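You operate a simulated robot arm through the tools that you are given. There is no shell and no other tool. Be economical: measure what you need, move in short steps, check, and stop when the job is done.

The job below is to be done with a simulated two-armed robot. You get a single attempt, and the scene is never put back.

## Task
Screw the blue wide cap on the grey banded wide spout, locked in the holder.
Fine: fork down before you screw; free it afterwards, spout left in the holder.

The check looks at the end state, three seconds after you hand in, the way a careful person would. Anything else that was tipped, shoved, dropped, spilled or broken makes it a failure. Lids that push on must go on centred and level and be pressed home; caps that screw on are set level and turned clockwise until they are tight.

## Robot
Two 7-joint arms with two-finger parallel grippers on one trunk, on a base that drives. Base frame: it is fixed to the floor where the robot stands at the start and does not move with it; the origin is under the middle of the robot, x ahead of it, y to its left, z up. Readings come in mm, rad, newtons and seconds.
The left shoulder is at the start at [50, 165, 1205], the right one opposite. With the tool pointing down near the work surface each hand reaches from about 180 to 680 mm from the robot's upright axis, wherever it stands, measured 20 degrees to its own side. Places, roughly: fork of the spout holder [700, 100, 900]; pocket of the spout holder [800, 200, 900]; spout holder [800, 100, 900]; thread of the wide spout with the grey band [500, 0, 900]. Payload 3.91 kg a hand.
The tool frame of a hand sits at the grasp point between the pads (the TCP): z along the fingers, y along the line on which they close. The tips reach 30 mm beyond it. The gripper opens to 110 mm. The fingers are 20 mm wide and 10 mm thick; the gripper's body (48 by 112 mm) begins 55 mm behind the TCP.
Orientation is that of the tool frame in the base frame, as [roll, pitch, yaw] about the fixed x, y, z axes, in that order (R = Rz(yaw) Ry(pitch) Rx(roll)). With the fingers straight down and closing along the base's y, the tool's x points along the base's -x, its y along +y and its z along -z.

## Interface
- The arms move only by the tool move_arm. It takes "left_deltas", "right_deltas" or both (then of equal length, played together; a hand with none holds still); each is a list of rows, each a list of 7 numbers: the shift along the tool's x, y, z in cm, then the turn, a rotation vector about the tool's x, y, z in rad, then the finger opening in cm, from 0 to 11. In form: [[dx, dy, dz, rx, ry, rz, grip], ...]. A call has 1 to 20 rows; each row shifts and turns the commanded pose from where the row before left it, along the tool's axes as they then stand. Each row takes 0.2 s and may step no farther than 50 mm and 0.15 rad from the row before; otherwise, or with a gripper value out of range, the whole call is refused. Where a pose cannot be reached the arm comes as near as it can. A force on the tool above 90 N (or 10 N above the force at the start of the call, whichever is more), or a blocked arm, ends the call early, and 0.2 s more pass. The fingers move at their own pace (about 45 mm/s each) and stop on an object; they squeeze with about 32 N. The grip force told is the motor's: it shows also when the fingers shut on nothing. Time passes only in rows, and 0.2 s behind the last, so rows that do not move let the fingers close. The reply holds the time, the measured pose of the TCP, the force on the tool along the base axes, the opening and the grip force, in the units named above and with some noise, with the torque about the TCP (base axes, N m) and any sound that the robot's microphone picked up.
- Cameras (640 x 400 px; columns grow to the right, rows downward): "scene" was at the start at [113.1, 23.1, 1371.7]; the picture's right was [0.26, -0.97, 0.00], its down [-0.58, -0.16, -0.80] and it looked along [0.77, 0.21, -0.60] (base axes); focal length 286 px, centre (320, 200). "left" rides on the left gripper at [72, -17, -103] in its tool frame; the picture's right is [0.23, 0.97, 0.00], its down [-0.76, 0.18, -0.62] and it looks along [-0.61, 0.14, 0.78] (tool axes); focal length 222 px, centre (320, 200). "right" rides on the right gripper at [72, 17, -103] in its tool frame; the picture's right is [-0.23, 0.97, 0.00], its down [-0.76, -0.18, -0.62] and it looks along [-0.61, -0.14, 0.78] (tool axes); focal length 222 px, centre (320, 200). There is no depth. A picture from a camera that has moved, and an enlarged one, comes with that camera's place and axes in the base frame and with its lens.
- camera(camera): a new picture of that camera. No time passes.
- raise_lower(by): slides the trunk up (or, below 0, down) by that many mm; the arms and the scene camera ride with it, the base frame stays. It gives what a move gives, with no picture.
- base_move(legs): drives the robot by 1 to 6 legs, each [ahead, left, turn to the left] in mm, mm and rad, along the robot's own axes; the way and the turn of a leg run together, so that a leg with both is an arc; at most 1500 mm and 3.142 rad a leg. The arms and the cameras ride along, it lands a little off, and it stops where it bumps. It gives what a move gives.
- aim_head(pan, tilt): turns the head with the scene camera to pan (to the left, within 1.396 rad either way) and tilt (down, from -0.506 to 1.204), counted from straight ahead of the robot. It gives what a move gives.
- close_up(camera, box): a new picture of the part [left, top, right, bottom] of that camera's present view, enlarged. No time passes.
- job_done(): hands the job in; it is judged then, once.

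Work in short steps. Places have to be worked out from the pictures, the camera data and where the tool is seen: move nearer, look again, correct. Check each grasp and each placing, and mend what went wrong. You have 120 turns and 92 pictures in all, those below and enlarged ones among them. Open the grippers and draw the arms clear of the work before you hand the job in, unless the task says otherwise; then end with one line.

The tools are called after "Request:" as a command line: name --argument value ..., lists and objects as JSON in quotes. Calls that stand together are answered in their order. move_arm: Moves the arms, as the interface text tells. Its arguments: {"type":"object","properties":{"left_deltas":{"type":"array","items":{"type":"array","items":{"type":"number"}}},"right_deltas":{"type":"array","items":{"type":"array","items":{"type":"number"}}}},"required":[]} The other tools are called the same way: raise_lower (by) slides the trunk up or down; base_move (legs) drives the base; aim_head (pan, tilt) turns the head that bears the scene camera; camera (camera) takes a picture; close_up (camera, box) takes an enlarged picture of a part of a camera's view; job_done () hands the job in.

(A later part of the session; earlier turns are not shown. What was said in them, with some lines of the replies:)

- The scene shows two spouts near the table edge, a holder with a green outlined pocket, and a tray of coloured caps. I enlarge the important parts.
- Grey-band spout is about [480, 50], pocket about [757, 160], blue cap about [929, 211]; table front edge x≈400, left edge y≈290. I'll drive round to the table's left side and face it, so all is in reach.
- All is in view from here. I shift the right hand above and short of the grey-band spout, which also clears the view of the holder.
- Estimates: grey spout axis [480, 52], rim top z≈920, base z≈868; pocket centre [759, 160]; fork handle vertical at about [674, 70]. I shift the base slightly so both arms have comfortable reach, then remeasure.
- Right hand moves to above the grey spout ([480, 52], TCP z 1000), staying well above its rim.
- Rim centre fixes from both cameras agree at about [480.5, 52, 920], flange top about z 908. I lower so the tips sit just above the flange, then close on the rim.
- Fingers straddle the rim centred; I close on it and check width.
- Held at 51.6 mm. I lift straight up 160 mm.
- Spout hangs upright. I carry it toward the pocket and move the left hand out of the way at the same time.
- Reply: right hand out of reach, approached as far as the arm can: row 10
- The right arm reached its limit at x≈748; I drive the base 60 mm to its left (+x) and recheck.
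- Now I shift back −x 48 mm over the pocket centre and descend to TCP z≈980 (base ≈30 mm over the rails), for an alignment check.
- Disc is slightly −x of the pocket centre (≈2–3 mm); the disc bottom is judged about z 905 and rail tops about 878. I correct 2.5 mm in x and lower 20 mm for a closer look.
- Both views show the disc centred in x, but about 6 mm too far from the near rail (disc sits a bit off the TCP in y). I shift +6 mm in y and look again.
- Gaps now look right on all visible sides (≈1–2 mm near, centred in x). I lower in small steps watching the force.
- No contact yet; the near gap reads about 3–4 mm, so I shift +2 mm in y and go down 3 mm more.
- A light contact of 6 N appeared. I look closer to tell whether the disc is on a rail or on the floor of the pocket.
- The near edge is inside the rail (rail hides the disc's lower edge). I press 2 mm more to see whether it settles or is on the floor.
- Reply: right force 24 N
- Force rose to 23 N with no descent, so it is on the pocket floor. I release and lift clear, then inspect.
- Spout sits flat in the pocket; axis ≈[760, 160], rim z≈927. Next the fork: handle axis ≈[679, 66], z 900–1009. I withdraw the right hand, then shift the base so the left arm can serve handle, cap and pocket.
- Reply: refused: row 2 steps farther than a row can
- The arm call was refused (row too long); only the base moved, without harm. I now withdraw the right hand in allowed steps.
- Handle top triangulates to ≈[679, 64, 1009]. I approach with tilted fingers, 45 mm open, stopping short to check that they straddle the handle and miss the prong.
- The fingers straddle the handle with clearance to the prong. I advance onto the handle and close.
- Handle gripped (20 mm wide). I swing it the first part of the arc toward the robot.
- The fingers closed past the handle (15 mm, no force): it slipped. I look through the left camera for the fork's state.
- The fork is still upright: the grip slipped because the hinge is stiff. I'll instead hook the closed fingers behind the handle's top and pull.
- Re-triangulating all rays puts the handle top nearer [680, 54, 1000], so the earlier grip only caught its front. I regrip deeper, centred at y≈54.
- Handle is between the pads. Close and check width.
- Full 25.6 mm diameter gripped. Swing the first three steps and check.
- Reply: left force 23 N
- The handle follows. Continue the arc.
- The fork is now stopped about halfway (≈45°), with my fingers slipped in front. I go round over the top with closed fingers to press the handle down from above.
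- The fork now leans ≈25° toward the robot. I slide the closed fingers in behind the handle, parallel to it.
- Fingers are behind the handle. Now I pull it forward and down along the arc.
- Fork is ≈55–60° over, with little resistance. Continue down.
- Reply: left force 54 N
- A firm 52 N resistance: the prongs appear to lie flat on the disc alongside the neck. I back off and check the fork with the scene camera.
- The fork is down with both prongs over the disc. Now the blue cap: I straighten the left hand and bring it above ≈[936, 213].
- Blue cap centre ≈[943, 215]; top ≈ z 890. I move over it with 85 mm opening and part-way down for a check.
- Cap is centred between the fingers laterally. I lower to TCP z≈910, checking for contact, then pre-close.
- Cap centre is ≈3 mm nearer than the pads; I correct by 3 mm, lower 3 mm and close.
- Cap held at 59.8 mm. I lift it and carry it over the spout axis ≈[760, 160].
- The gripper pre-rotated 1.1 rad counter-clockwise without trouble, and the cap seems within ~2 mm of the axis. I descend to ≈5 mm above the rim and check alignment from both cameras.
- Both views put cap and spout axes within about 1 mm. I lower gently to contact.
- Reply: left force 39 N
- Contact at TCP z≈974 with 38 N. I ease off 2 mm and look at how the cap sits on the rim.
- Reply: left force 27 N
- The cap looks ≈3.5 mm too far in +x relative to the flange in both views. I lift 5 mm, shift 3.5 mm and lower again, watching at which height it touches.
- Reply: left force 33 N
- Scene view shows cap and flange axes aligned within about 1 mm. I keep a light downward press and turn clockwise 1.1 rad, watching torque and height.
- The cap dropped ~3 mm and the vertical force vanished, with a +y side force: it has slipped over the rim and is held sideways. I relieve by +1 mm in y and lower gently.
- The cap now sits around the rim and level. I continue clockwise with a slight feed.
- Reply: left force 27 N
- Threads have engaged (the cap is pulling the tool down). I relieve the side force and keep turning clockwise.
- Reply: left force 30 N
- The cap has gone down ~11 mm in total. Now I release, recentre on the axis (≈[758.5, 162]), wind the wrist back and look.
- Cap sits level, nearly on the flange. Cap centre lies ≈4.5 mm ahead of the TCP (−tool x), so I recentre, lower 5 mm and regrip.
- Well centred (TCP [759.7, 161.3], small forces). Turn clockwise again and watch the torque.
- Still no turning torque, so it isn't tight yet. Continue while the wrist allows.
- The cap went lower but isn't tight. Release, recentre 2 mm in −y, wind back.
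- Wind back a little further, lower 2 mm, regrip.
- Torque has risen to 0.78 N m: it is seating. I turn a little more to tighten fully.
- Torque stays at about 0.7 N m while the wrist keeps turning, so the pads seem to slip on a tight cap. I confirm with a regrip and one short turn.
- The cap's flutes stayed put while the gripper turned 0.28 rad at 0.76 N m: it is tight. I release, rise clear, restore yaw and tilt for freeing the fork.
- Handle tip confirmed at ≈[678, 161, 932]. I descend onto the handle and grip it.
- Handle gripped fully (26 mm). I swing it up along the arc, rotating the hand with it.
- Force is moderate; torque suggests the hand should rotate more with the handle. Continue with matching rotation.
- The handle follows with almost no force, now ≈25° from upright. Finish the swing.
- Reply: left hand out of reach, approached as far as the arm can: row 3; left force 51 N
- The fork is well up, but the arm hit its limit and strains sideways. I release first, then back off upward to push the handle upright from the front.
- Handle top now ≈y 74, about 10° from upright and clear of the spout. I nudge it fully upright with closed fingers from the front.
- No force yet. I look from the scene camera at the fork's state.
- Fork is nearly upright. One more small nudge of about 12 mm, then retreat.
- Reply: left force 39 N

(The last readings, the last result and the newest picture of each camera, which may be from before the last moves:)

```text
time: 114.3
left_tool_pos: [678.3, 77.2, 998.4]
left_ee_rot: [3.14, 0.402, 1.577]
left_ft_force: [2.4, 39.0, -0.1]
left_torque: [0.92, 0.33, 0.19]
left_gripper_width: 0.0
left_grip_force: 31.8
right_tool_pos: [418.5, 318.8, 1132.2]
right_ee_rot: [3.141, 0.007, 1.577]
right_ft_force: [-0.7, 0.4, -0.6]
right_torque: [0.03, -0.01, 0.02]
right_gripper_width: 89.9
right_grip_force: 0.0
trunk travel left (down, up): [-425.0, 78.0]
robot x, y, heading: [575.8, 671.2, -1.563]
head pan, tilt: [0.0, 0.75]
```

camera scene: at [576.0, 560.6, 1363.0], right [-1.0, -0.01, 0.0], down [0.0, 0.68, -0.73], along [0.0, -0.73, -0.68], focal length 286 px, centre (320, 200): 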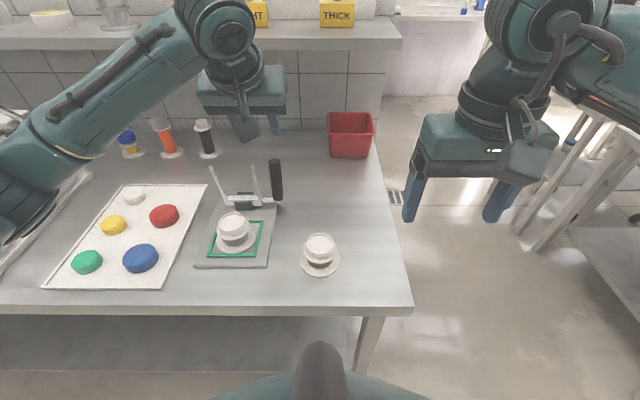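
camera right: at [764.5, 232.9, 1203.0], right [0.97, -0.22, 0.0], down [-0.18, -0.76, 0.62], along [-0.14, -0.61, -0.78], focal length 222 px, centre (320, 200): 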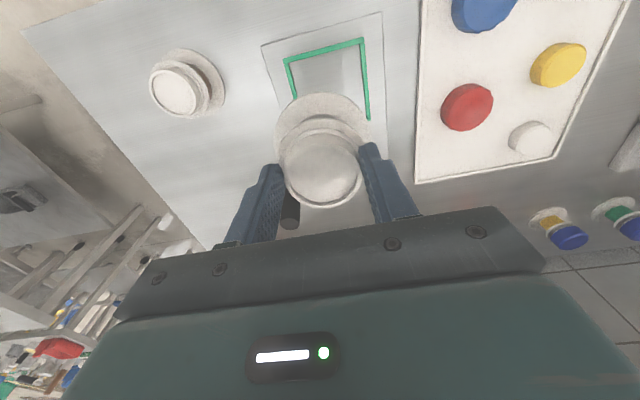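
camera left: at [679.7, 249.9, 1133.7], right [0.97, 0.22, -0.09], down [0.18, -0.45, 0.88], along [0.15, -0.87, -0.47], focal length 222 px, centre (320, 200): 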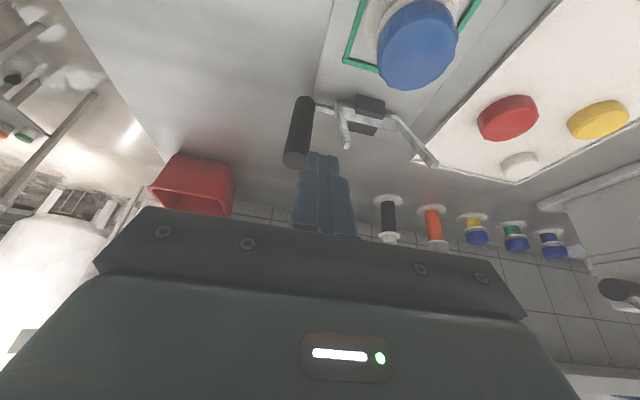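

The fork has reached its upright stop (39 N). I retreat the left hand forward, up and away to the side, opening the gripper.

Request:
move_arm --left_deltas '[[1.5, 0, -0.6, 0, 0, 0, 0], [2, 0, -1, 0, 0, 0, 0], [0, 0, -4.5, 0, 0, 0, 0], [0, 0, -4.5, 0, 0, 0, 0], [2, 0, -4, 0, 0, 0, 2], [3, 3, -1, 0, 0.1, 0, 6], [3, 3, -1, 0, 0.1, 0, 9], [3, 3, 0, 0, 0.1, 0, 11], [0, 4.5, 0, 0, 0.1, 0, 11], [0, 4.5, 0, 0, 0, 0, 11]]'

Request:
camera --camera "scene"

Request:
close_up --camera "scene" --box '[185, 130, 305, 275]'

```text
time: 116.5
left_tool_pos: [855.9, 275.5, 1099.9]
left_ee_rot: [-3.14, 0.01, 1.578]
left_ft_force: [0.9, 0.3, 0.0]
left_torque: [-0.01, 0.0, -0.01]
left_gripper_width: 110.1
left_grip_force: 0.1
right_tool_pos: [418.8, 314.1, 1130.9]
right_ee_rot: [3.139, 0.002, 1.578]
right_ft_force: [-0.6, -0.8, 0.4]
right_torque: [0.02, 0.0, -0.01]
right_gripper_width: 90.0
right_grip_force: 0.0
trunk travel left (down, up): [-425.0, 78.0]
robot x, y, heading: [575.8, 672.3, -1.562]
head pan, tilt: [0.0, 0.75]
```

```text
7 pictures are left
camera scene: at [576.7, 561.1, 1363.1], right [-1.0, -0.01, 0.0], down [-0.01, 0.68, -0.73], along [0.0, -0.73, -0.68], focal length 286 px, centre (320, 200)
```

scene: 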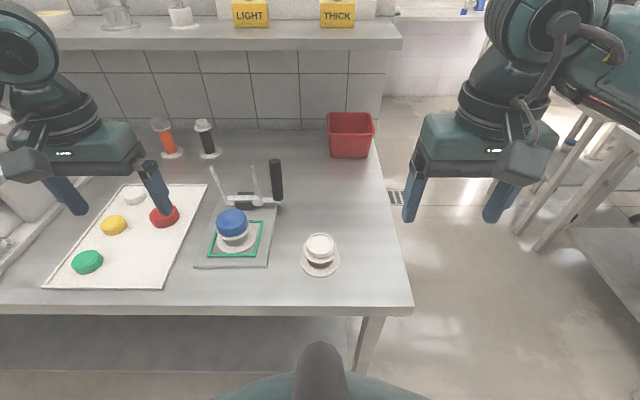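

```text
2.76 times, centred on (245, 202) of scene
camera zoom: at [576.7, 561.1, 1363.1], right [-1.0, -0.01, 0.0], down [-0.01, 0.68, -0.73], along [0.0, -0.73, -0.68], focal length 790 px, centre (527, 193)
```

zoom: 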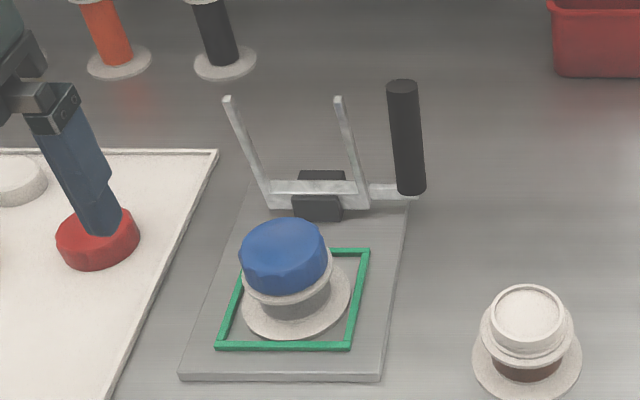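

Fork is back upright, spout in the pocket, nothing else moved. A last close look at the cap's level.

Request:
close_up --camera "scene" --box '[210, 200, 260, 255]'

```text
7.27 times, centred on (235, 228) of scene
camera zoom: at [576.7, 561.1, 1363.1], right [-1.0, -0.01, 0.0], down [-0.01, 0.68, -0.73], along [0.0, -0.73, -0.68], focal length 2082 px, centre (938, 0)
```

zoom: 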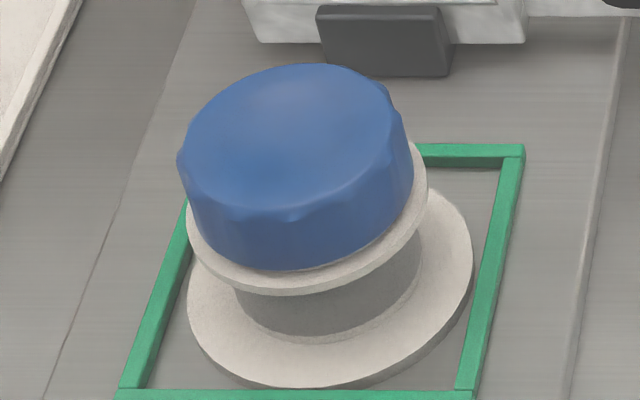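

The cap sits level and tight on the flange, the spout is in its pocket, the fork is up and both arms are clear. I hand in.

Request:
job_done

```text
The job is handed in.
```

I screwed the blue wide cap level and tight onto the grey-banded spout with the fork down, then swung the fork back up; the spout is still in the holder and both arms are clear.
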